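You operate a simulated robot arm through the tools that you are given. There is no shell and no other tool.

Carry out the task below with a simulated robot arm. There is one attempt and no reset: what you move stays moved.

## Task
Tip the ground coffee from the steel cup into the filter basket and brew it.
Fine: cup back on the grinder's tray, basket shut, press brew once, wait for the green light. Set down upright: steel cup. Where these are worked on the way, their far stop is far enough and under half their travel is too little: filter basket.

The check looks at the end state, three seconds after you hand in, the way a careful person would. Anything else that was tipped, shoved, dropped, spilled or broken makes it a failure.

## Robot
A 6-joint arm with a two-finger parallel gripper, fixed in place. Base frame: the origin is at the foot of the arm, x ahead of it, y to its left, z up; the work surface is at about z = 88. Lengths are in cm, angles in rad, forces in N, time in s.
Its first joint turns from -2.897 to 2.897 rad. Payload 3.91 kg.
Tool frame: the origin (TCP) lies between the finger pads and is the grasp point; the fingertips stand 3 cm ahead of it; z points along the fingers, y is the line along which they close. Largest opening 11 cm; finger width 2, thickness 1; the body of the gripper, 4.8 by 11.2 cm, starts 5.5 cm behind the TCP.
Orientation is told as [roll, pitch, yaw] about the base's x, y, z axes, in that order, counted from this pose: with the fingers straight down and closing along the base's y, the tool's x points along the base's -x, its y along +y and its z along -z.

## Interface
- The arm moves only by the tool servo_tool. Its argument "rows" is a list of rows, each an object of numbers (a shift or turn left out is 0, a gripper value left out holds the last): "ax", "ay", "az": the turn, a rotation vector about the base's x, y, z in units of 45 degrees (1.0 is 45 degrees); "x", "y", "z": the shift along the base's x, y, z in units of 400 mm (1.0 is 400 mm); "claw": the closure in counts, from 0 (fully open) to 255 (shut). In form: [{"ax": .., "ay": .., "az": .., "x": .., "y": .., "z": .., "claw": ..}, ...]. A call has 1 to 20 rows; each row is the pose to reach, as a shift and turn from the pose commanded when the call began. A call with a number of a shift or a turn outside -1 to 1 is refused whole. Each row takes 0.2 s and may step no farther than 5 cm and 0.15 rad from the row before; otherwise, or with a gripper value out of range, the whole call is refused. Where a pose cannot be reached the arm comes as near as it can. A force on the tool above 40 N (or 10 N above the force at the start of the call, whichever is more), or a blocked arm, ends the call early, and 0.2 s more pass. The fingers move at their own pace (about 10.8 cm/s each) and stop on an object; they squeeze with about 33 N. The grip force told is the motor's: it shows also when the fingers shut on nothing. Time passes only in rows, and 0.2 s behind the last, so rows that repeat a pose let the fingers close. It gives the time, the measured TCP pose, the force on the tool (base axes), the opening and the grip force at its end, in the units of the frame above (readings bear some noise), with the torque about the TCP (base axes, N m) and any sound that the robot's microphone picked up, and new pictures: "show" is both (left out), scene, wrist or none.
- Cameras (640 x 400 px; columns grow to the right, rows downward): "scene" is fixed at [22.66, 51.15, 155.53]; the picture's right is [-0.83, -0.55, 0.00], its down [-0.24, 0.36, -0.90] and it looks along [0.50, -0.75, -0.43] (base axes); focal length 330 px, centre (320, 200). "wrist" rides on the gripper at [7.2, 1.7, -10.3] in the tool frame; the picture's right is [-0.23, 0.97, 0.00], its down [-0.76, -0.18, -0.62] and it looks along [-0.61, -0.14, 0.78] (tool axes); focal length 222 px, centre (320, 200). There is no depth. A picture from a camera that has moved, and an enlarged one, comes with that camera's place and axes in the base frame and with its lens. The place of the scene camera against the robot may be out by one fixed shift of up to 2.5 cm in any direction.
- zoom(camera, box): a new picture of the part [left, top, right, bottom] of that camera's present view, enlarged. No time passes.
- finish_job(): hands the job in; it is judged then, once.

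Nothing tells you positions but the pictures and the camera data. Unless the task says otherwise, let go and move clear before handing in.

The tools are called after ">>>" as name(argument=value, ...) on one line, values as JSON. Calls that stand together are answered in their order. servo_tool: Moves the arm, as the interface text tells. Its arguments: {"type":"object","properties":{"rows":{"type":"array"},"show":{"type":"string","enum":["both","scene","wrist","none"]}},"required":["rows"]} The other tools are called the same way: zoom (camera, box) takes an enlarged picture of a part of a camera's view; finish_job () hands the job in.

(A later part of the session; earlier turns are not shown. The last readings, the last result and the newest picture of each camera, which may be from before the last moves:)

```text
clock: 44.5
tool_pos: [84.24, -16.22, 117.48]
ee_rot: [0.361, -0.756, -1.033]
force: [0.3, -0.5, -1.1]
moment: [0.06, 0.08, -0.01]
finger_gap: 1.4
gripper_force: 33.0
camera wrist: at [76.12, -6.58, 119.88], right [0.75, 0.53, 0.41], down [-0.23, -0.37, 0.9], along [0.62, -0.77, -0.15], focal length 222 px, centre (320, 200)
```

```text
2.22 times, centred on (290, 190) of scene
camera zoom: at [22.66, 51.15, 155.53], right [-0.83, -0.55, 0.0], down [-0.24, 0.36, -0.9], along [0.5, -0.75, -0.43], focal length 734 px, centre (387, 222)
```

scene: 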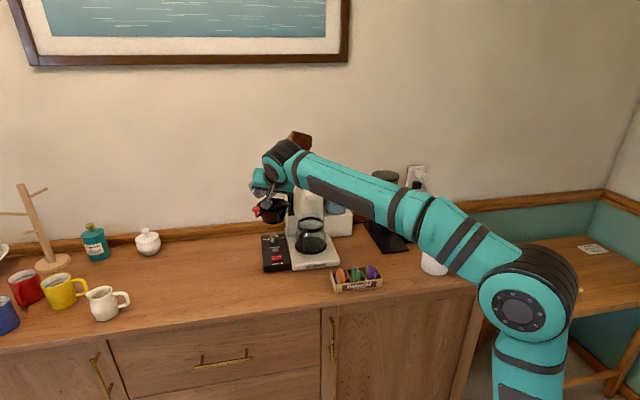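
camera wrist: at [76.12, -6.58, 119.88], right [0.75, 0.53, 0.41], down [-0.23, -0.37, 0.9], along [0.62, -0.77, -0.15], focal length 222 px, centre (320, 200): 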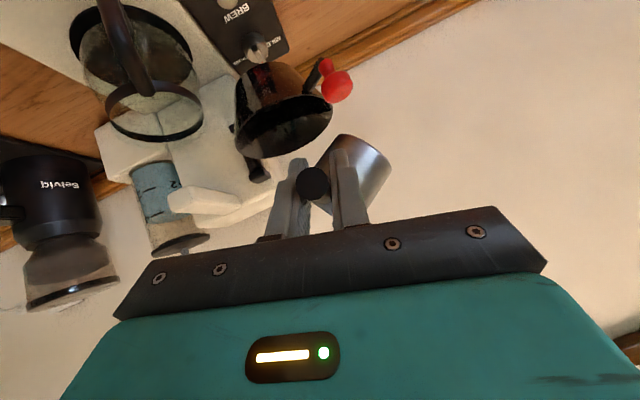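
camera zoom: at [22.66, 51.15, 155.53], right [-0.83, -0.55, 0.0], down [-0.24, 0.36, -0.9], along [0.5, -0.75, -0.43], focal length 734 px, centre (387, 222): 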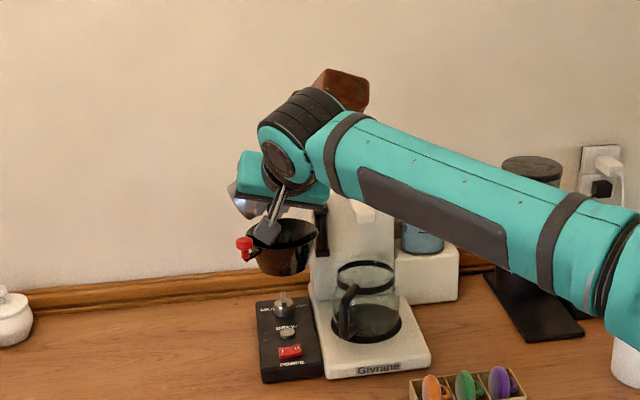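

The tilt is proceeding (60°), cup lip over the basket. Continue from 60° to 120°, slowly, lowering slightly.

>>> servo_tool(rows=[{"ax": 0.0635, "ay": -0.0622, "z": -0.003}, {"ax": 0.127, "ay": -0.1244, "z": -0.006}, {"ax": 0.1905, "ay": -0.1866, "z": -0.009}, {"ax": 0.254, "ay": -0.2488, "z": -0.012}, {"ax": 0.3176, "ay": -0.311, "z": -0.015}, {"ax": 0.3811, "ay": -0.3732, "z": -0.018}, {"ax": 0.4446, "ay": -0.4354, "z": -0.021}, {"ax": 0.5081, "ay": -0.4976, "z": -0.024}, {"ax": 0.5716, "ay": -0.5598, "z": -0.027}, {"ax": 0.6351, "ay": -0.622, "z": -0.03}, {"ax": 0.6986, "ay": -0.6841, "z": -0.033}, {"ax": 0.7621, "ay": -0.7463, "z": -0.036}, {"ax": 0.8256, "ay": -0.8085, "z": -0.039}, {"ax": 0.8892, "ay": -0.8707, "z": -0.042}, {"ax": 0.9527, "ay": -0.9329, "z": -0.045}])

>>> zoom(camera="wrist", box=[160, 60, 400, 210])

>>> zoom(camera="scene", box=[230, 140, 358, 220])

```text
clock: 47.7
tool_pos: [84.23, -16.05, 115.71]
ee_rot: [1.378, -0.183, -1.549]
force: [0.4, -1.4, -1.2]
moment: [0.04, 0.04, 0.01]
finger_gap: 1.44
gripper_force: 32.8
camera wrist: at [74.16, -8.54, 117.79], right [0.19, -0.04, 0.98], down [-0.63, -0.77, 0.08], along [0.76, -0.63, -0.17], focal length 222 px, centre (320, 200)
```

scene: 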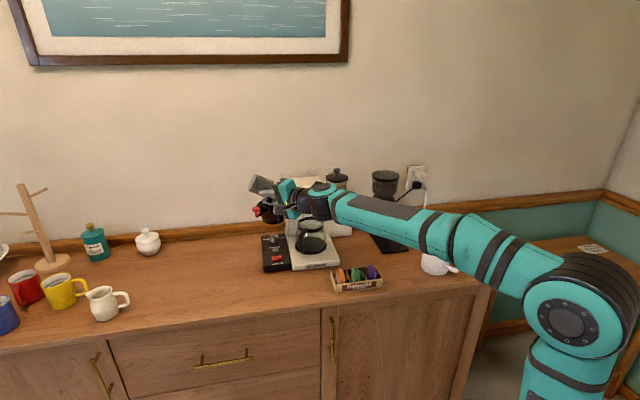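
wrist: 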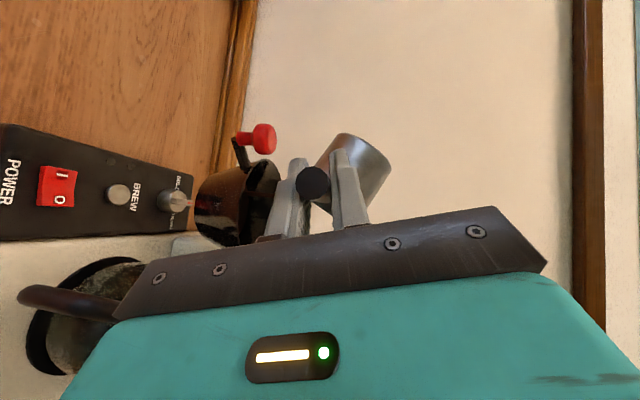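

```text
2.67 times, centred on (280, 135) of wrist
camera zoom: at [74.16, -8.54, 117.79], right [0.19, -0.04, 0.98], down [-0.63, -0.77, 0.08], along [0.76, -0.63, -0.17], focal length 592 px, centre (427, 373)
```

zoom: 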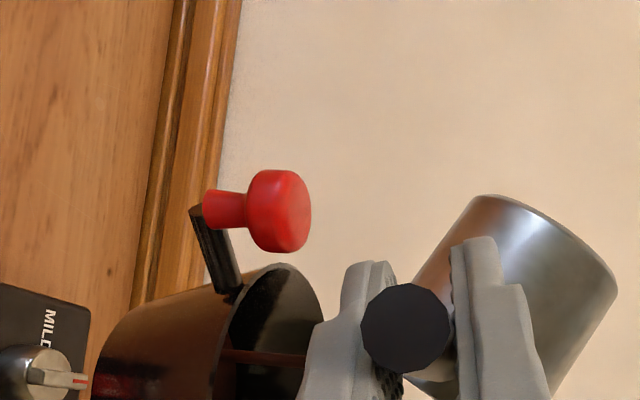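

```text
5.00 times, centred on (294, 180) of scene
camera zoom: at [22.66, 51.15, 155.53], right [-0.83, -0.55, 0.0], down [-0.24, 0.36, -0.9], along [0.5, -0.75, -0.43], focal length 1652 px, centre (450, 300)
```

zoom: 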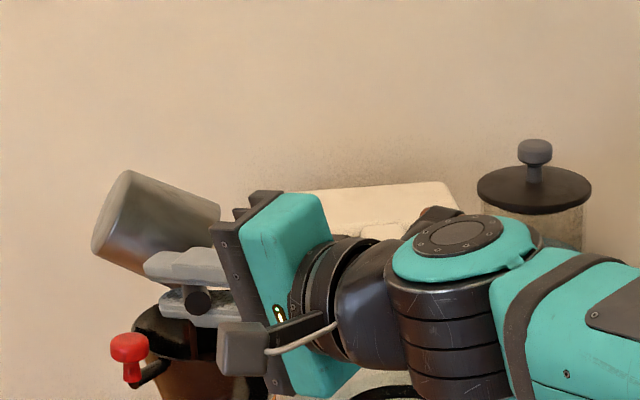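

The cup is at 120°, mouth over the basket. Tilt another 25° and hold so everything slides out.

>>> servo_tool(rows=[{"ax": 0.066, "ay": -0.0648}, {"ax": 0.132, "ay": -0.1296}, {"ax": 0.198, "ay": -0.1944}, {"ax": 0.264, "ay": -0.2592}, {"ax": 0.33, "ay": -0.324}, {"ax": 0.397, "ay": -0.3887}, {"ax": 0.397, "ay": -0.3887}, {"ax": 0.397, "ay": -0.3887}, {"ax": 0.397, "ay": -0.3887}, {"ax": 0.397, "ay": -0.3887}])

>>> zoom(camera="wrist", box=[160, 60, 400, 210])

>>> zoom(camera="scene", box=[230, 140, 358, 220])

```text
clock: 49.9
tool_pos: [84.1, -16.15, 115.69]
ee_rot: [1.687, 0.124, -1.557]
force: [0.2, 0.3, -1.1]
moment: [0.02, 0.07, 0.0]
finger_gap: 1.43
gripper_force: 33.4
camera wrist: at [73.61, -9.12, 116.94], right [-0.11, -0.35, 0.93], down [-0.59, -0.73, -0.34], along [0.8, -0.58, -0.12], focal length 222 px, centre (320, 200)
```

scene: 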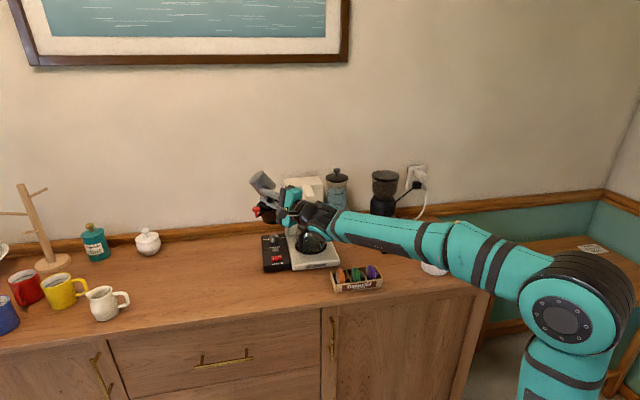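
wrist: 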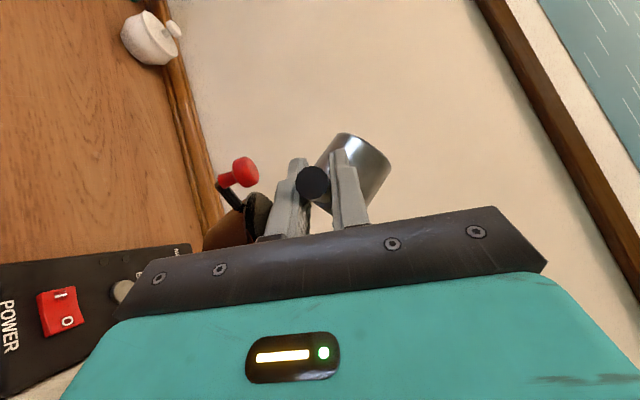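

```text
2.67 times, centred on (280, 135) of wrist
camera zoom: at [73.61, -9.12, 116.94], right [-0.11, -0.35, 0.93], down [-0.59, -0.73, -0.34], along [0.8, -0.58, -0.12], focal length 592 px, centre (427, 373)
```

zoom: 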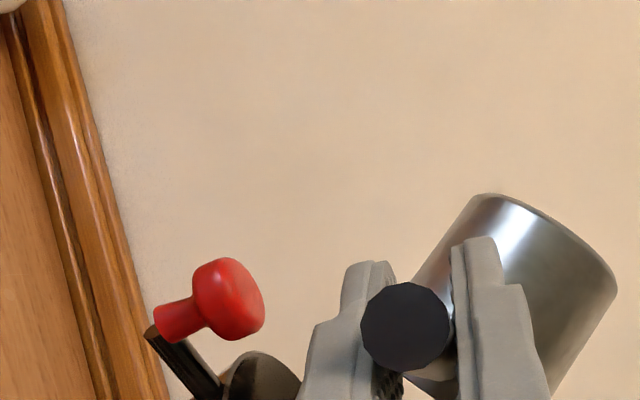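

```text
5.00 times, centred on (294, 180) of scene
camera zoom: at [22.66, 51.15, 155.53], right [-0.83, -0.55, 0.0], down [-0.24, 0.36, -0.9], along [0.5, -0.75, -0.43], focal length 1652 px, centre (450, 300)
```

zoom: 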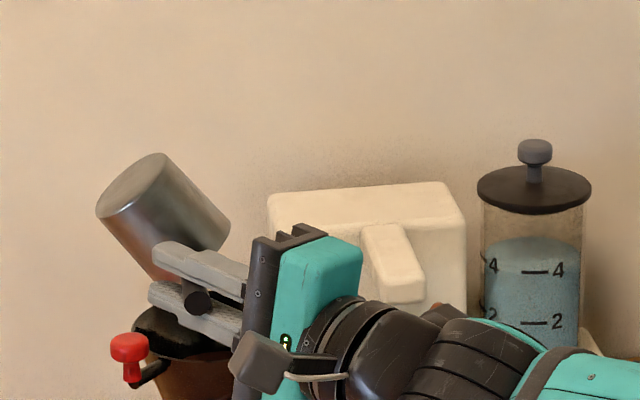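

Cup is at ~145° and held for a second. Now rotate back the same way to upright.

>>> servo_tool(rows=[{"ax": 0.03, "ay": -0.029}, {"ax": -0.01, "ay": 0.01}, {"ax": 0.03, "ay": -0.029}, {"ax": 0.0, "ay": 0.0}, {"ax": -0.099, "ay": 0.097}, {"ax": -0.198, "ay": 0.1944}, {"ax": -0.297, "ay": 0.291}, {"ax": -0.397, "ay": 0.3887}, {"ax": -0.508, "ay": 0.4976}, {"ax": -0.603, "ay": 0.59}, {"ax": -0.699, "ay": 0.684, "z": 0.01}, {"ax": -0.794, "ay": 0.778, "z": 0.02}, {"ax": -0.889, "ay": 0.871, "z": 0.03}, {"ax": -0.985, "ay": 0.9645, "z": 0.045}, {"ax": -0.985, "ay": 0.9645, "z": 0.045}], show="wrist")

>>> servo_tool(rows=[{"ax": -0.1, "ay": 0.098}, {"ax": -0.2, "ay": 0.196}, {"ax": -0.3, "ay": 0.294}, {"ax": -0.4, "ay": 0.3917}, {"ax": -0.5, "ay": 0.4896}, {"ax": -0.6, "ay": 0.5875}, {"ax": -0.7, "ay": 0.6855}, {"ax": -0.8, "ay": 0.7834}, {"ax": -0.9, "ay": 0.8813}, {"ax": -0.99, "ay": 0.9695}, {"ax": -0.99, "ay": 0.9695}])

>>> zoom(camera="wrist", box=[240, 60, 480, 210])

>>> zoom(camera="scene", box=[210, 100, 370, 280])

```text
clock: 53.1
tool_pos: [84.23, -16.17, 117.43]
ee_rot: [0.831, -0.593, -1.331]
force: [-0.3, 0.3, -1.2]
moment: [-0.01, 0.02, 0.02]
finger_gap: 1.42
gripper_force: 32.7
camera wrist: at [75.39, -7.3, 120.13], right [0.59, 0.36, 0.72], down [-0.45, -0.59, 0.67], along [0.67, -0.72, -0.18], focal length 222 px, centre (320, 200)
```

wrist: 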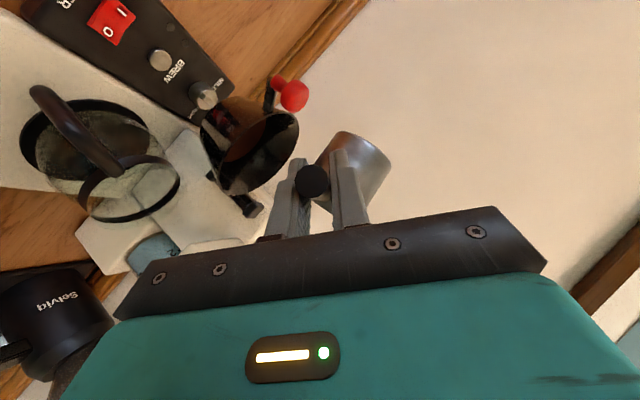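

```text
clock: 55.5
tool_pos: [84.22, -16.13, 117.45]
ee_rot: [-0.576, -0.704, -0.381]
force: [0.2, -0.3, -1.2]
moment: [0.05, 0.05, -0.02]
finger_gap: 1.42
gripper_force: 33.2
camera wrist: at [77.06, -5.6, 118.6], right [0.78, 0.56, -0.26], down [0.24, 0.11, 0.96], along [0.57, -0.82, -0.05], focal length 222 px, centre (320, 200)
```

scene: 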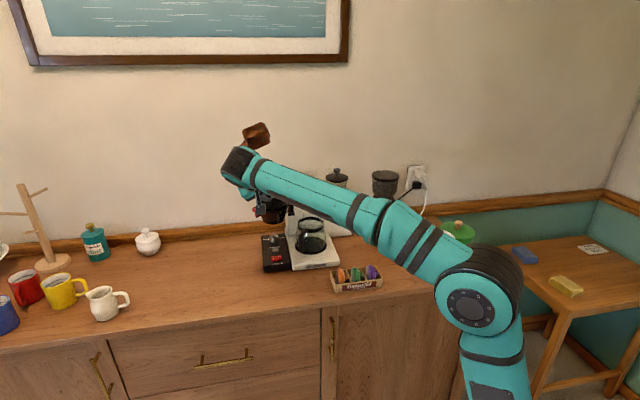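
wrist: 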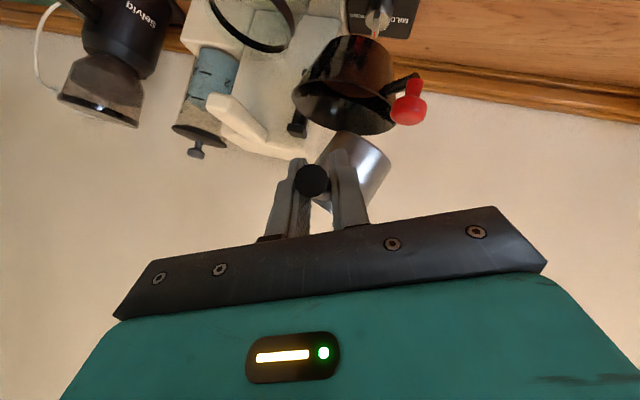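

```text
2.67 times, centred on (360, 135) of wrist
camera zoom: at [77.06, -5.6, 118.6], right [0.78, 0.56, -0.26], down [0.24, 0.11, 0.96], along [0.57, -0.82, -0.05], focal length 592 px, centre (213, 373)
```

zoom: 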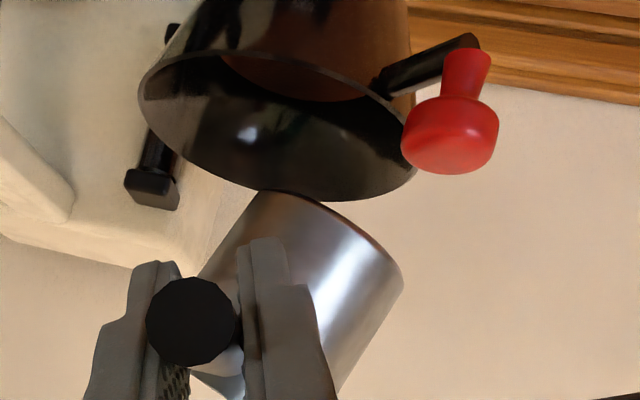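

```text
2.22 times, centred on (290, 190) of scene
camera zoom: at [22.66, 51.15, 155.53], right [-0.83, -0.55, 0.0], down [-0.24, 0.36, -0.9], along [0.5, -0.75, -0.43], focal length 734 px, centre (387, 222)
```

zoom: 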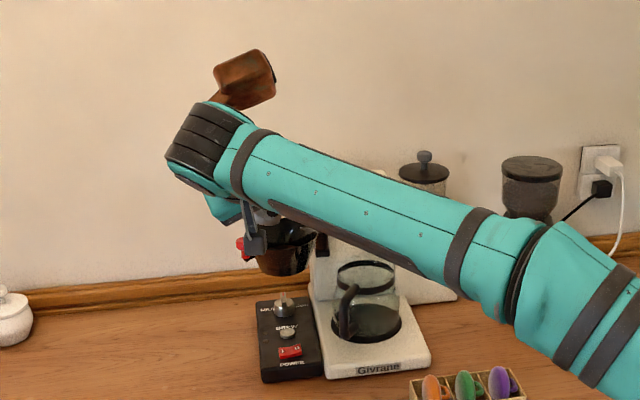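

Brown grounds now lie in the basket. Finish the return rotation to upright, then back the cup away from the basket.

>>> servo_tool(rows=[{"ax": -0.082, "ay": 0.08}, {"ax": -0.164, "ay": 0.16}, {"ax": -0.246, "ay": 0.241}, {"ax": -0.3274, "ay": 0.3205}, {"ax": -0.3274, "ay": 0.3205}, {"ax": -0.3274, "ay": 0.3205, "x": -0.02, "y": 0.02, "z": 0.015}, {"ax": -0.3274, "ay": 0.3205, "x": -0.06, "y": 0.058, "z": 0.03}, {"ax": -0.3274, "ay": 0.3205, "x": -0.11, "y": 0.106, "z": 0.04}, {"ax": -0.3274, "ay": 0.3205, "x": -0.15, "y": 0.144, "z": 0.04}, {"ax": -0.3274, "ay": 0.3205, "x": -0.17, "y": 0.162, "z": 0.04}, {"ax": -0.3274, "ay": 0.3205, "x": -0.17, "y": 0.162, "z": 0.04}])

>>> zoom(camera="wrist", box=[240, 60, 480, 210])

>>> zoom(camera="scene", box=[210, 100, 370, 280])

```text
clock: 57.9
tool_pos: [77.34, -9.72, 119.17]
ee_rot: [-0.962, -0.527, -0.157]
force: [0.3, 0.1, -0.3]
moment: [0.03, 0.06, 0.0]
finger_gap: 1.4
gripper_force: 32.8
camera wrist: at [70.37, 1.07, 119.27], right [0.68, 0.46, -0.58], down [0.46, 0.34, 0.82], along [0.57, -0.82, 0.02], focal length 222 px, centre (320, 200)
```

scene: 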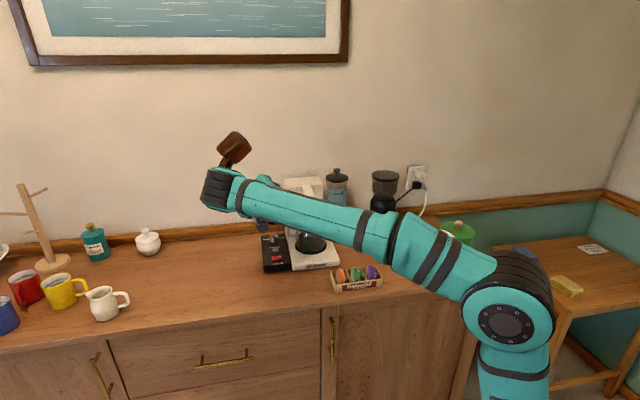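
wrist: 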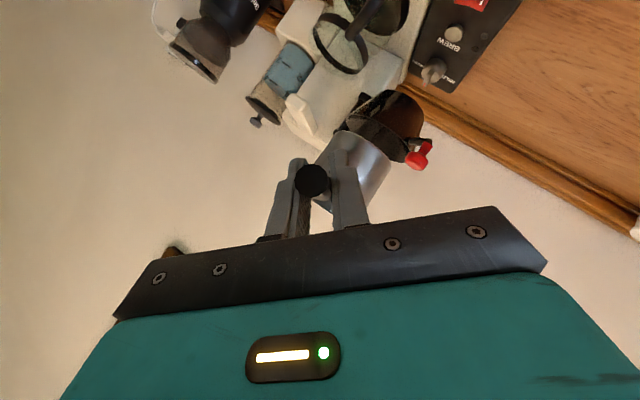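

```text
2.67 times, centred on (360, 135) of wrist
camera zoom: at [70.37, 1.07, 119.27], right [0.68, 0.46, -0.58], down [0.46, 0.34, 0.82], along [0.57, -0.82, 0.02], focal length 592 px, centre (213, 373)
```

zoom: 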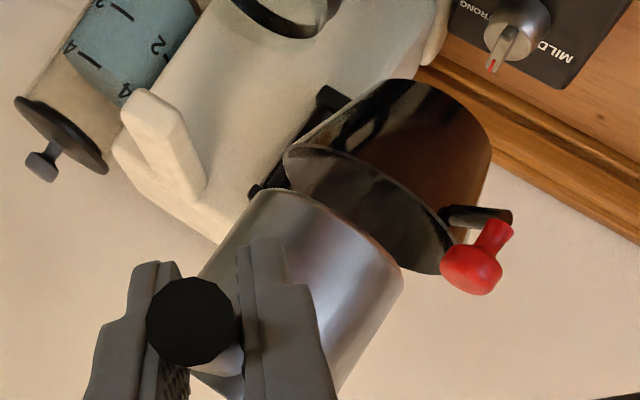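

```text
2.22 times, centred on (290, 190) of scene
camera zoom: at [22.66, 51.15, 155.53], right [-0.83, -0.55, 0.0], down [-0.24, 0.36, -0.9], along [0.5, -0.75, -0.43], focal length 734 px, centre (387, 222)
```

zoom: 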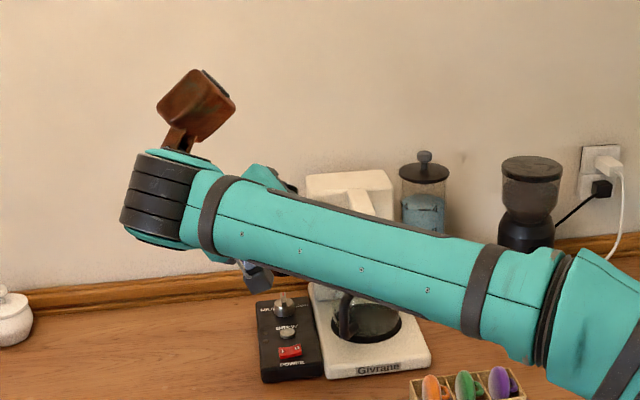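

The cup is upright again and clear. Carry it back across to in front of the grinder at the same height.

>>> servo_tool(rows=[{"x": -0.023, "y": -0.024}, {"x": -0.06, "y": -0.065}, {"x": -0.113, "y": -0.122}, {"x": -0.173, "y": -0.187}, {"x": -0.234, "y": -0.252}, {"x": -0.294, "y": -0.317}, {"x": -0.354, "y": -0.382}, {"x": -0.415, "y": -0.447}, {"x": -0.475, "y": -0.512}, {"x": -0.535, "y": -0.577}, {"x": -0.596, "y": -0.642}, {"x": -0.656, "y": -0.707}, {"x": -0.701, "y": -0.756}, {"x": -0.731, "y": -0.788}, {"x": -0.752, "y": -0.81}, {"x": -0.752, "y": -0.81}])

>>> zoom(camera="scene", box=[235, 150, 363, 270])

```text
clock: 61.3
tool_pos: [47.27, -42.17, 119.14]
ee_rot: [-0.961, -0.526, -0.158]
force: [0.2, 0.0, -1.3]
moment: [0.04, 0.02, -0.01]
finger_gap: 1.42
gripper_force: 33.2
camera wrist: at [40.32, -31.38, 119.28], right [0.68, 0.46, -0.58], down [0.46, 0.34, 0.82], along [0.57, -0.82, 0.02], focal length 222 px, centre (320, 200)
```

scene: 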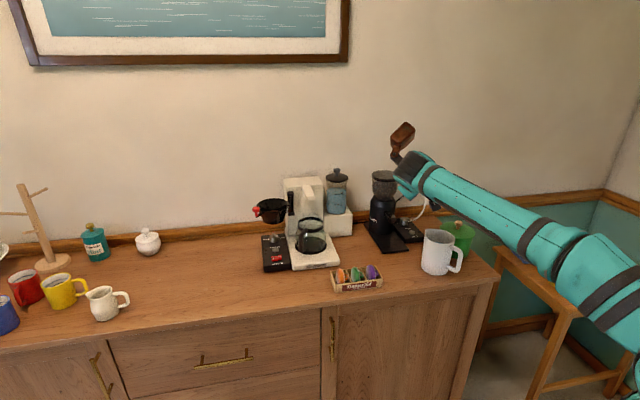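
wrist: 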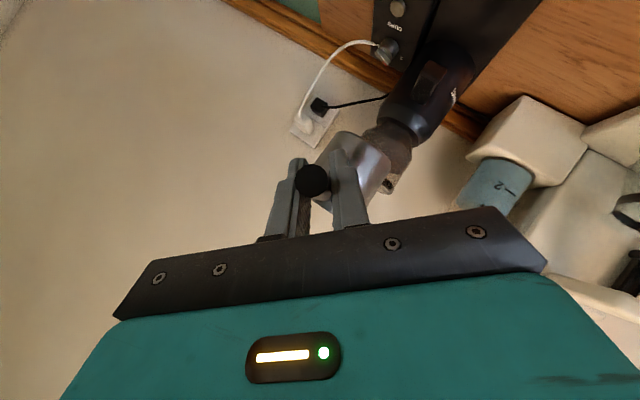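

```text
3.33 times, centred on (299, 210) of scene
camera zoom: at [22.66, 51.15, 155.53], right [-0.83, -0.55, 0.0], down [-0.24, 0.36, -0.9], along [0.5, -0.75, -0.43], focal length 1101 px, centre (390, 167)
```

zoom: 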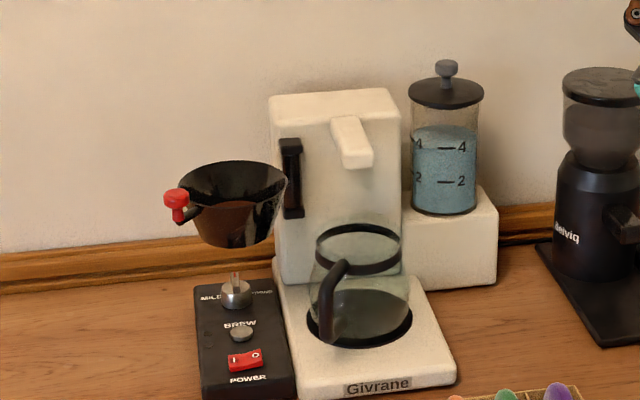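

No spill is visible around the panel and the basket shows grounds inside. Now lower the cup in front of the grinder tray and compare its pose in the grip with before.

>>> servo_tool(rows=[{"z": -0.05}, {"z": -0.12}, {"z": -0.2}, {"z": -0.28}, {"z": -0.36}, {"z": -0.43}, {"z": -0.49}, {"z": -0.53}, {"z": -0.55}, {"z": -0.55}], show="wrist")

>>> zoom(camera="wrist", box=[200, 90, 440, 240])

```text
clock: 63.5
tool_pos: [47.36, -42.22, 97.01]
ee_rot: [-0.961, -0.527, -0.158]
force: [-0.5, 0.3, -0.4]
moment: [0.01, 0.04, 0.01]
finger_gap: 1.43
gripper_force: 32.9
camera wrist: at [40.37, -31.43, 97.28], right [0.68, 0.46, -0.58], down [0.46, 0.34, 0.82], along [0.57, -0.82, 0.02], focal length 222 px, centre (320, 200)
```

wrist: 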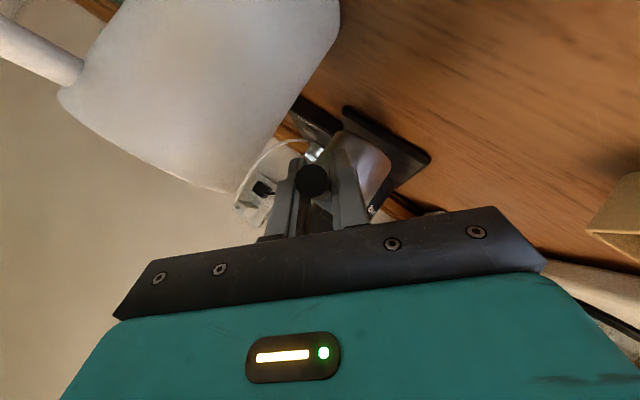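

```text
2.67 times, centred on (320, 165) of wrist
camera zoom: at [40.37, -31.43, 97.28], right [0.68, 0.46, -0.58], down [0.46, 0.34, 0.82], along [0.57, -0.82, 0.02], focal length 592 px, centre (320, 293)
```

zoom: 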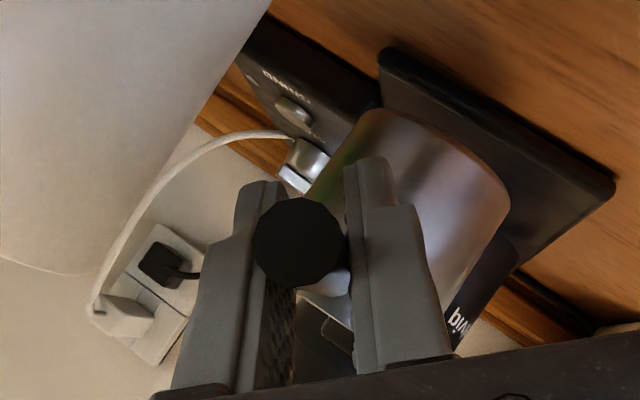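

The cup sits ~2 mm lower in the grip than before but is level. I'll slide it back over the tray at a small clearance, then ease it down.

>>> servo_tool(rows=[{"x": 0.01, "y": -0.0103, "z": -0.03}, {"x": 0.0375, "y": -0.0385, "z": -0.045}, {"x": 0.0725, "y": -0.0745, "z": -0.05}, {"x": 0.1025, "y": -0.105, "z": -0.0513}, {"x": 0.12, "y": -0.1232, "z": -0.052}, {"x": 0.1285, "y": -0.132, "z": -0.0535}, {"x": 0.1285, "y": -0.132, "z": -0.0575}, {"x": 0.1285, "y": -0.132, "z": -0.0613}, {"x": 0.1285, "y": -0.132, "z": -0.0613}])

>>> zoom(camera="wrist", box=[200, 90, 440, 240])

```text
clock: 65.5
tool_pos: [52.4, -47.36, 94.63]
ee_rot: [-0.96, -0.527, -0.158]
force: [-0.1, -1.0, -1.2]
moment: [0.05, 0.1, -0.01]
finger_gap: 1.43
gripper_force: 33.3
camera wrist: at [45.49, -36.64, 94.79], right [0.68, 0.46, -0.58], down [0.46, 0.34, 0.82], along [0.57, -0.82, 0.02], focal length 222 px, centre (320, 200)
```

scene: 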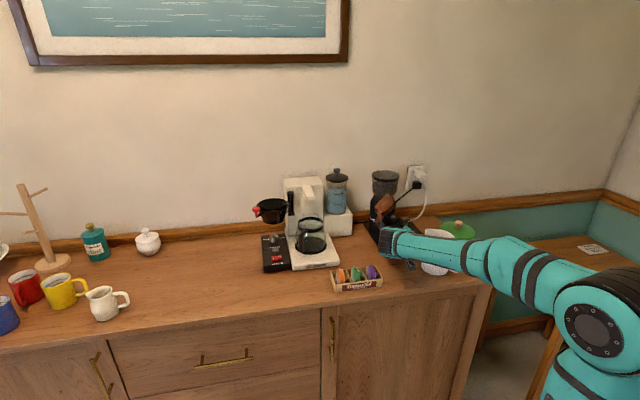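
wrist: 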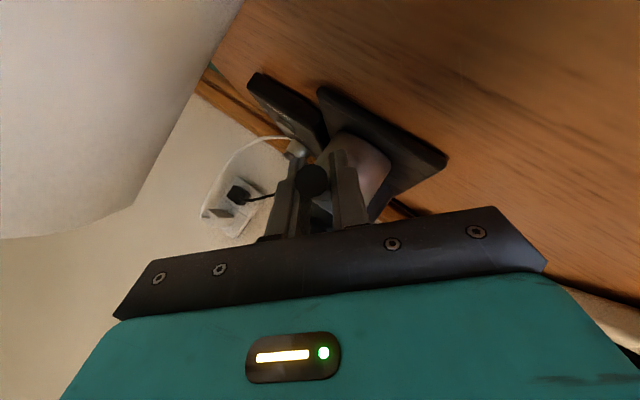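

```text
2.67 times, centred on (320, 165) of wrist
camera zoom: at [45.49, -36.64, 94.79], right [0.68, 0.46, -0.58], down [0.46, 0.34, 0.82], along [0.57, -0.82, 0.02], focal length 592 px, centre (320, 293)
```

zoom: 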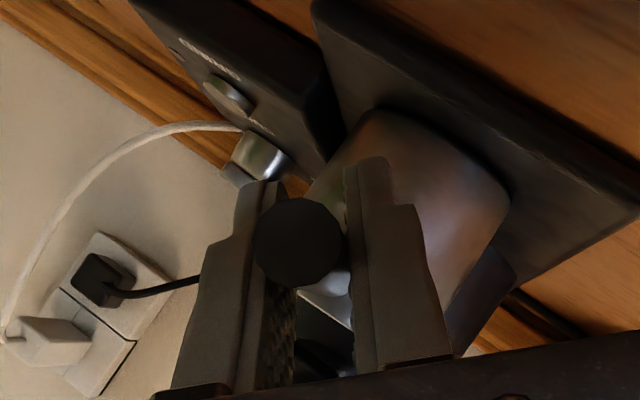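

Not touching yet (force still just the weight). Lower in millimetre steps.

>>> servo_tool(rows=[{"z": -0.0025}, {"z": -0.0025}], show="none")

>>> servo_tool(rows=[{"z": -0.0025}, {"z": -0.0025}], show="none")

```text
clock: 66.1
tool_pos: [52.42, -47.43, 94.53]
ee_rot: [-0.961, -0.526, -0.158]
force: [-0.5, 0.6, 1.6]
moment: [-0.07, -0.19, 0.02]
finger_gap: 1.4
gripper_force: 33.5
```

```text
clock: 66.7
tool_pos: [52.37, -47.34, 94.41]
ee_rot: [-0.962, -0.527, -0.158]
force: [-2.7, -0.3, 6.1]
moment: [-0.23, -0.36, -0.07]
finger_gap: 1.42
gripper_force: 33.6
```

Contact felt (about 6 N). Ease back 0.7 mm and open the fingers gradually, then look.

>>> servo_tool(rows=[{"z": 0.0018}, {"z": 0.0018, "claw": 218}, {"z": 0.0018, "claw": 210}, {"z": 0.0018, "claw": 195}, {"z": 0.0018, "claw": 175}, {"z": 0.0018, "claw": 162}, {"z": 0.0018, "claw": 162}])

>>> zoom(camera="wrist", box=[200, 90, 440, 240])

```text
clock: 68.3
tool_pos: [52.39, -47.39, 94.51]
ee_rot: [-0.962, -0.526, -0.159]
force: [0.2, 0.0, 0.2]
moment: [-0.01, 0.01, -0.01]
finger_gap: 4.02
gripper_force: 0.1
camera wrist: at [45.48, -36.65, 94.65], right [0.68, 0.46, -0.58], down [0.46, 0.34, 0.82], along [0.57, -0.82, 0.02], focal length 222 px, centre (320, 200)
```

scene: 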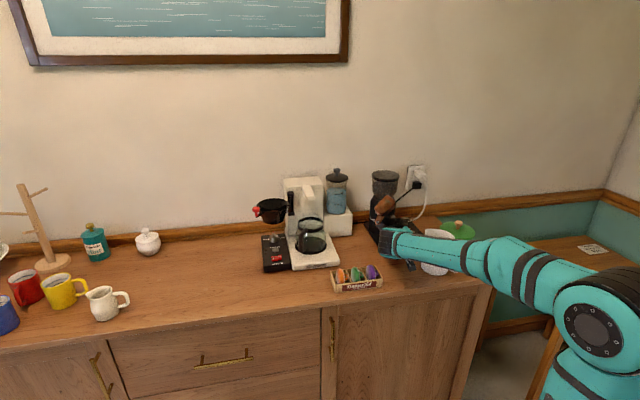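
wrist: 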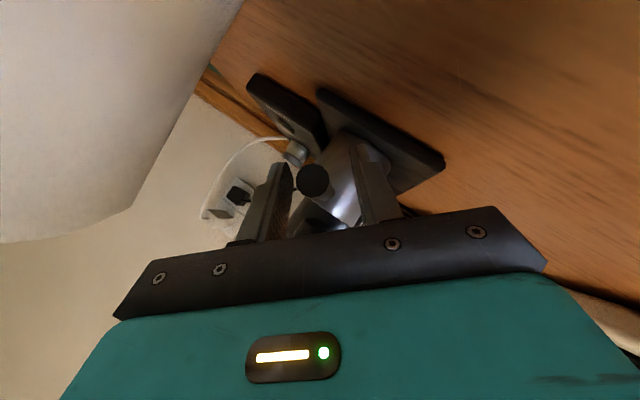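

```text
2.67 times, centred on (320, 165) of wrist
camera zoom: at [45.48, -36.65, 94.65], right [0.68, 0.46, -0.58], down [0.46, 0.34, 0.82], along [0.57, -0.82, 0.02], focal length 592 px, centre (320, 293)
```

zoom: 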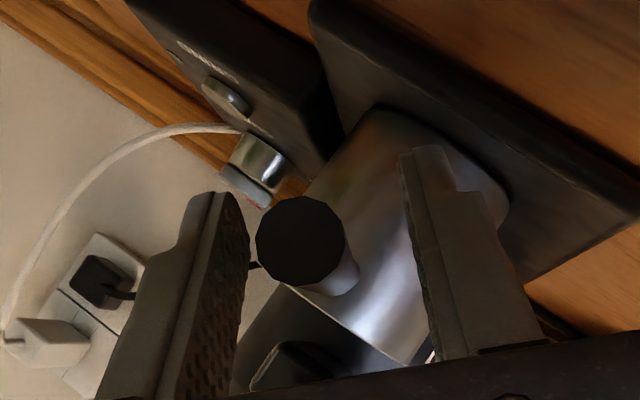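

Released; the cup stands on the tray. Retreat along the tool axis, then un-rotate for a top view of the cup.

>>> servo_tool(rows=[{"x": -0.008, "y": 0.043, "z": 0.025}, {"x": -0.0194, "y": 0.1065, "z": 0.0625}, {"x": -0.031, "y": 0.17, "z": 0.1}, {"x": -0.0388, "y": 0.213, "z": 0.125}, {"x": -0.05, "y": 0.24, "z": 0.2}, {"x": -0.06, "y": 0.26, "z": 0.3}, {"x": -0.06, "y": 0.26, "z": 0.36}, {"x": -0.06, "y": 0.26, "z": 0.36}], show="none")

>>> servo_tool(rows=[{"x": -0.014, "y": -0.02, "z": 0.04, "ax": 0.165, "ay": 0.021, "az": -0.0153}, {"x": -0.028, "y": -0.04, "z": 0.08, "ax": 0.331, "ay": 0.042, "az": -0.0306}, {"x": -0.042, "y": -0.06, "z": 0.12, "ax": 0.496, "ay": 0.064, "az": -0.0459}, {"x": -0.055, "y": -0.08, "z": 0.17, "ax": 0.6615, "ay": 0.0848, "az": -0.0612}, {"x": -0.055, "y": -0.08, "z": 0.17, "ax": 0.6615, "ay": 0.0848, "az": -0.0612}], show="none")

>>> servo_tool(rows=[{"ax": 0.165, "ay": 0.021, "az": -0.0153}, {"ax": 0.331, "ay": 0.042, "az": -0.0306}, {"ax": 0.496, "ay": 0.064, "az": -0.0459}, {"ax": 0.6615, "ay": 0.0848, "az": -0.0612}, {"ax": 0.6615, "ay": 0.0848, "az": -0.0612}])

>>> zoom(camera="scene", box=[340, 160, 500, 280])

>>> zoom(camera="wrist", box=[190, 60, 430, 210])

```text
clock: 70.1
tool_pos: [50.0, -37.02, 108.97]
ee_rot: [-0.96, -0.527, -0.156]
force: [0.5, 0.0, 0.6]
moment: [-0.05, 0.0, 0.01]
finger_gap: 4.01
gripper_force: 0.0
```

```text
clock: 71.3
tool_pos: [47.83, -40.11, 115.7]
ee_rot: [-0.439, -0.309, -0.424]
force: [0.3, 0.4, 0.3]
moment: [0.01, -0.04, 0.01]
finger_gap: 4.04
gripper_force: 0.1
```

```text
clock: 72.5
tool_pos: [47.72, -40.2, 115.6]
ee_rot: [-0.005, -0.005, -0.544]
force: [0.7, 0.0, -0.1]
moment: [0.04, 0.0, -0.02]
finger_gap: 4.04
gripper_force: 0.0
camera wrist: at [42.48, -34.87, 125.92], right [0.7, 0.72, 0.0], down [0.56, -0.54, 0.63], along [0.45, -0.44, -0.78], focal length 222 px, centre (320, 200)
```

scene: 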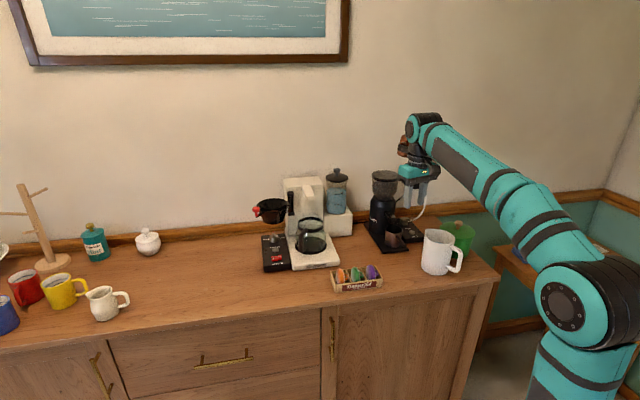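
wrist: 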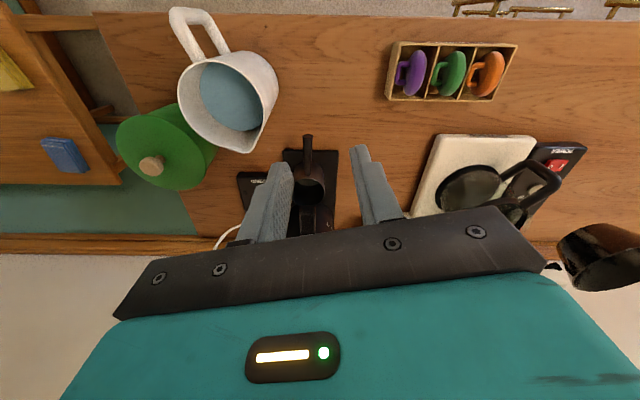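

```text
3.33 times, centred on (420, 220) of scene
camera zoom: at [22.66, 51.15, 155.53], right [-0.83, -0.55, 0.0], down [-0.24, 0.36, -0.9], along [0.5, -0.75, -0.43], focal length 1101 px, centre (-13, 133)
```

zoom: 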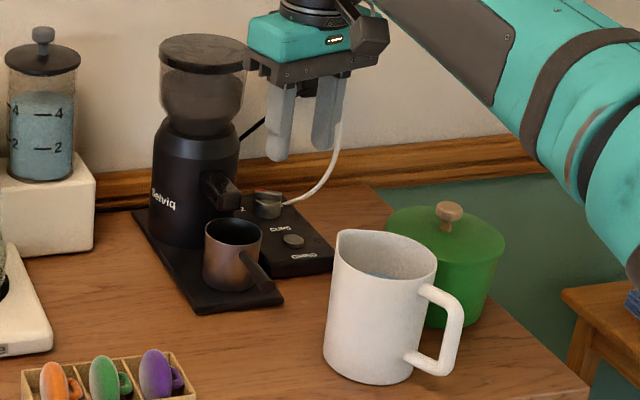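

```text
2.67 times, centred on (310, 135) of wrist
camera zoom: at [42.48, -34.87, 125.92], right [0.7, 0.72, 0.0], down [0.56, -0.54, 0.63], along [0.45, -0.44, -0.78], focal length 592 px, centre (347, 373)
```

zoom: 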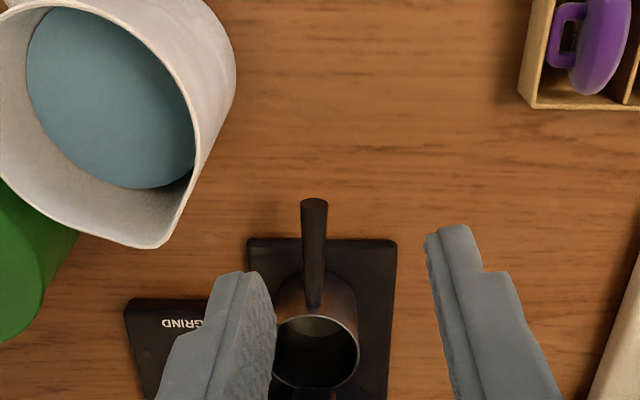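

The cup is back upright on the tray and visibly empty. Next, close the basket: return toward its knob, with the same caging grip from the outer side.

>>> servo_tool(rows=[{"x": 0.06, "y": 0.08, "z": 0.02, "az": -0.06, "claw": 145}, {"x": 0.125, "y": 0.165, "z": 0.04, "az": -0.12}, {"x": 0.19, "y": 0.25, "z": 0.06, "az": -0.19}, {"x": 0.26, "y": 0.34, "z": 0.08, "az": -0.26}, {"x": 0.33, "y": 0.43, "z": 0.1, "az": -0.33}, {"x": 0.4, "y": 0.52, "z": 0.12, "az": -0.4}, {"x": 0.47, "y": 0.61, "z": 0.14, "az": -0.47}, {"x": 0.54, "y": 0.7, "z": 0.15, "az": -0.54}, {"x": 0.6, "y": 0.78, "z": 0.16, "az": -0.6}, {"x": 0.655, "y": 0.855, "z": 0.16, "az": -0.66}, {"x": 0.655, "y": 0.855, "z": 0.16, "az": -0.66}], show="none")

```text
clock: 74.9
tool_pos: [74.06, -5.91, 122.02]
ee_rot: [-0.005, -0.003, -1.06]
force: [0.0, 0.4, 0.3]
moment: [0.0, 0.04, 0.0]
finger_gap: 4.74
gripper_force: 0.1
```

>>> servo_tool(rows=[{"x": 0.08, "y": 0.0, "z": -0.04, "az": -0.16}, {"x": 0.17, "y": 0.0, "z": -0.09, "az": -0.32}, {"x": 0.26, "y": 0.0, "z": -0.15, "az": -0.48}, {"x": 0.34, "y": -0.01, "z": -0.22, "az": -0.64}, {"x": 0.4, "y": -0.04, "z": -0.28, "az": -0.79}, {"x": 0.432, "y": -0.08, "z": -0.333, "az": -0.926}, {"x": 0.432, "y": -0.1025, "z": -0.333, "az": -0.926}, {"x": 0.432, "y": -0.1025, "z": -0.333, "az": -0.926}])

>>> zoom(camera="scene", box=[210, 140, 338, 220])

>>> zoom(camera="wrist", box=[220, 100, 460, 250])

```text
clock: 76.7
tool_pos: [91.36, -10.14, 108.77]
ee_rot: [-0.006, -0.005, -1.789]
force: [-0.1, 0.0, 0.0]
moment: [-0.01, 0.0, -0.02]
finger_gap: 4.73
gripper_force: 0.0
camera wrist: at [94.64, -3.26, 118.91], right [0.9, -0.43, 0.0], down [-0.33, -0.7, 0.63], along [-0.27, -0.56, -0.78], focal length 222 px, centre (320, 200)
```

scene: 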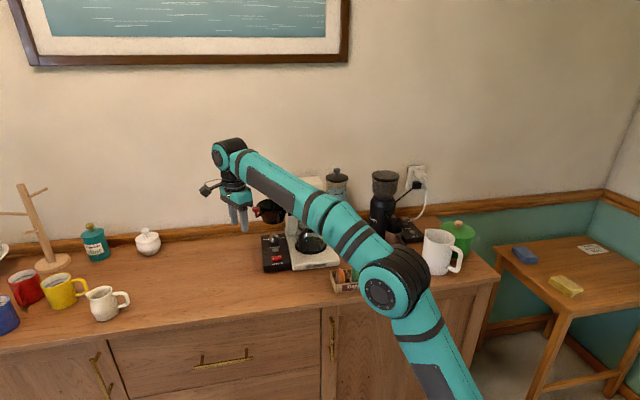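
wrist: 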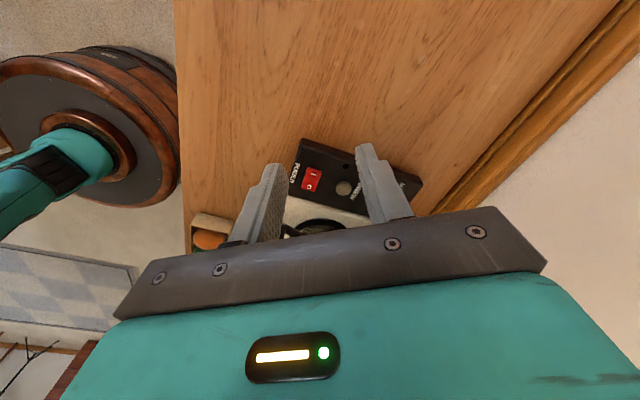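

```text
5.00 times, centred on (274, 180) of scene
camera zoom: at [22.66, 51.15, 155.53], right [-0.83, -0.55, 0.0], down [-0.24, 0.36, -0.9], along [0.5, -0.75, -0.43], focal length 1652 px, centre (550, 300)
```

zoom: 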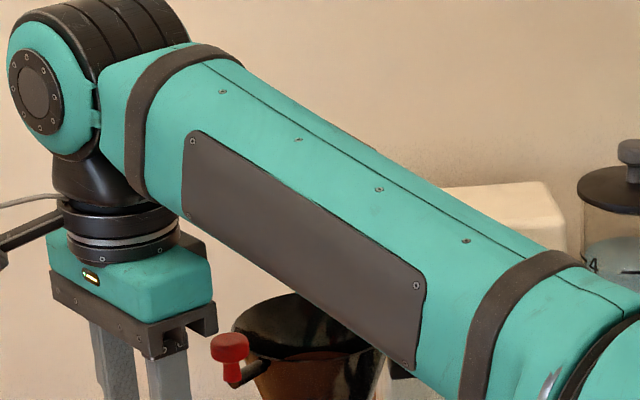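

```text
2.67 times, centred on (340, 175) of wrist
camera zoom: at [94.64, -3.26, 118.91], right [0.9, -0.43, 0.0], down [-0.33, -0.7, 0.63], along [-0.27, -0.56, -0.78], focal length 592 px, centre (267, 267)
```

zoom: 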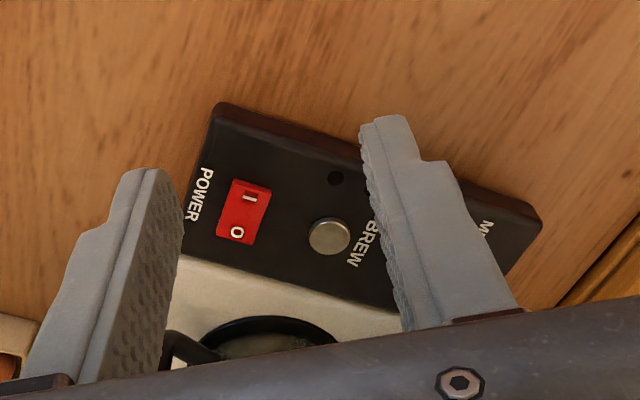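

The pose matches the earlier retreat point. Slide in along the same line so the knob lies between the fingers again.

>>> servo_tool(rows=[{"x": -0.0095, "y": -0.0425}, {"x": -0.019, "y": -0.085}, {"x": -0.0285, "y": -0.1275}, {"x": -0.038, "y": -0.165}, {"x": -0.038, "y": -0.165}])

>>> zoom(camera="wrist", box=[220, 100, 460, 250])

```text
clock: 77.9
tool_pos: [89.8, -16.78, 108.66]
ee_rot: [-0.006, -0.004, -1.788]
force: [0.4, -0.4, 0.3]
moment: [0.05, -0.02, -0.02]
finger_gap: 4.74
gripper_force: 0.0
camera wrist: at [93.1, -9.86, 118.92], right [0.9, -0.43, -0.01], down [-0.33, -0.7, 0.63], along [-0.27, -0.56, -0.78], focal length 222 px, centre (320, 200)
```

scene: 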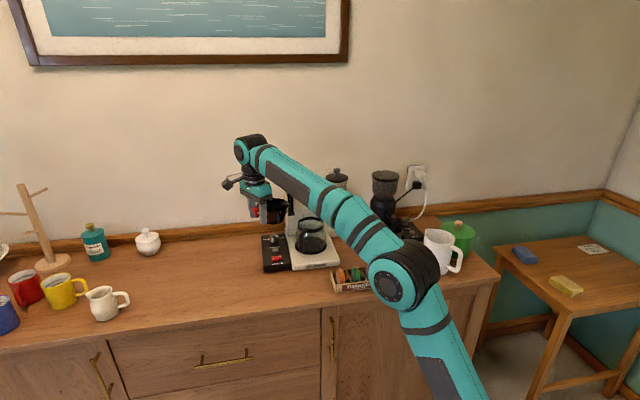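
wrist: 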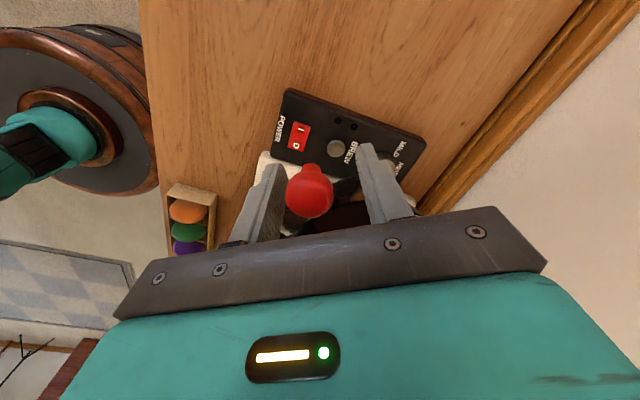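

```text
2.67 times, centred on (340, 175) of wrist
camera zoom: at [93.1, -9.86, 118.92], right [0.9, -0.43, -0.01], down [-0.33, -0.7, 0.63], along [-0.27, -0.56, -0.78], focal length 592 px, centre (267, 267)
```

zoom: 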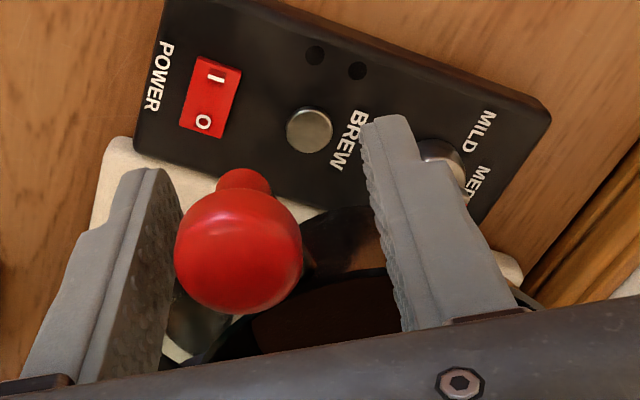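

The knob is caged again (grounds visible in the basket). Now swing the basket back along the fitted arc, in stages.

>>> servo_tool(rows=[{"x": -0.025, "y": 0.009, "az": 0.1}, {"x": -0.05, "y": 0.0065, "az": 0.21}, {"x": -0.079, "y": 0.002, "az": 0.32}, {"x": -0.107, "y": -0.0045, "az": 0.43}, {"x": -0.134, "y": -0.013, "az": 0.54}, {"x": -0.161, "y": -0.023, "az": 0.65}, {"x": -0.187, "y": -0.0355, "az": 0.76}, {"x": -0.2125, "y": -0.0495, "az": 0.86}, {"x": -0.2125, "y": -0.0495, "az": 0.86}])

>>> zoom(camera="wrist", box=[220, 100, 460, 250])

>>> zoom(camera="scene", box=[235, 150, 355, 270])

```text
clock: 79.9
tool_pos: [81.34, -18.49, 108.77]
ee_rot: [-0.005, -0.003, -1.112]
force: [-0.1, 0.3, -0.1]
moment: [0.02, 0.0, 0.01]
finger_gap: 4.75
gripper_force: 0.0
camera wrist: at [79.67, -11.2, 118.97], right [0.97, 0.23, 0.0], down [0.18, -0.76, 0.63], along [0.14, -0.61, -0.78], focal length 222 px, centre (320, 200)
```

scene: 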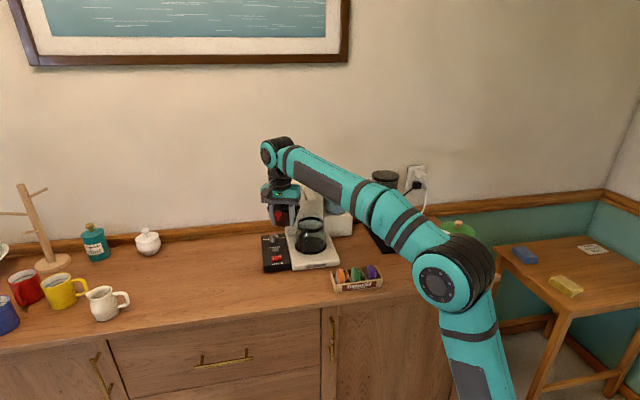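
wrist: 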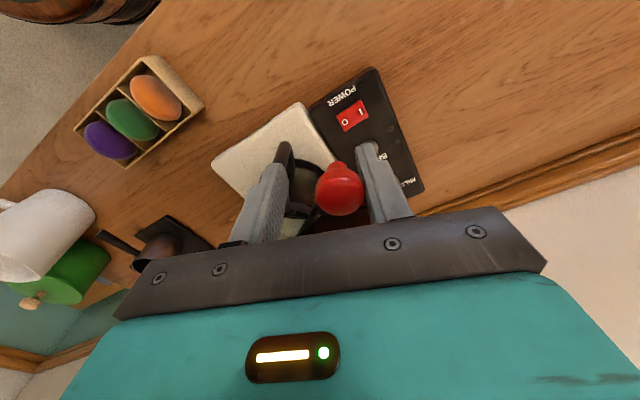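

```text
2.67 times, centred on (340, 175) of wrist
camera zoom: at [79.67, -11.2, 118.97], right [0.97, 0.23, 0.0], down [0.18, -0.76, 0.63], along [0.14, -0.61, -0.78], focal length 592 px, centre (267, 267)
```

zoom: 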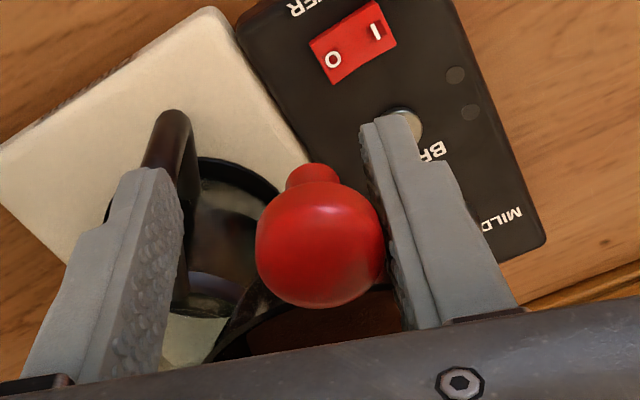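

```text
3.33 times, centred on (295, 210) of scene
camera zoom: at [22.66, 51.15, 155.53], right [-0.83, -0.55, 0.0], down [-0.24, 0.36, -0.9], along [0.5, -0.75, -0.43], focal length 1101 px, centre (403, 167)
```

zoom: 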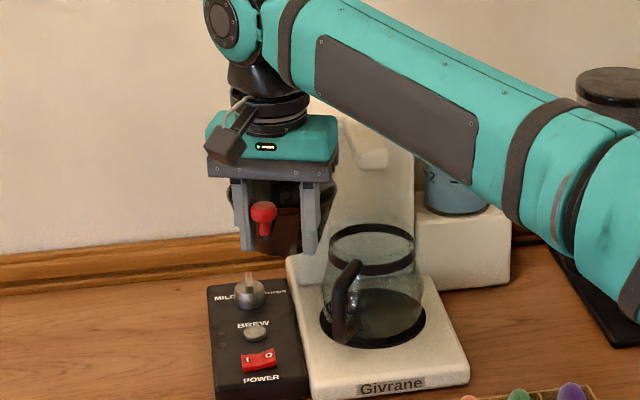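

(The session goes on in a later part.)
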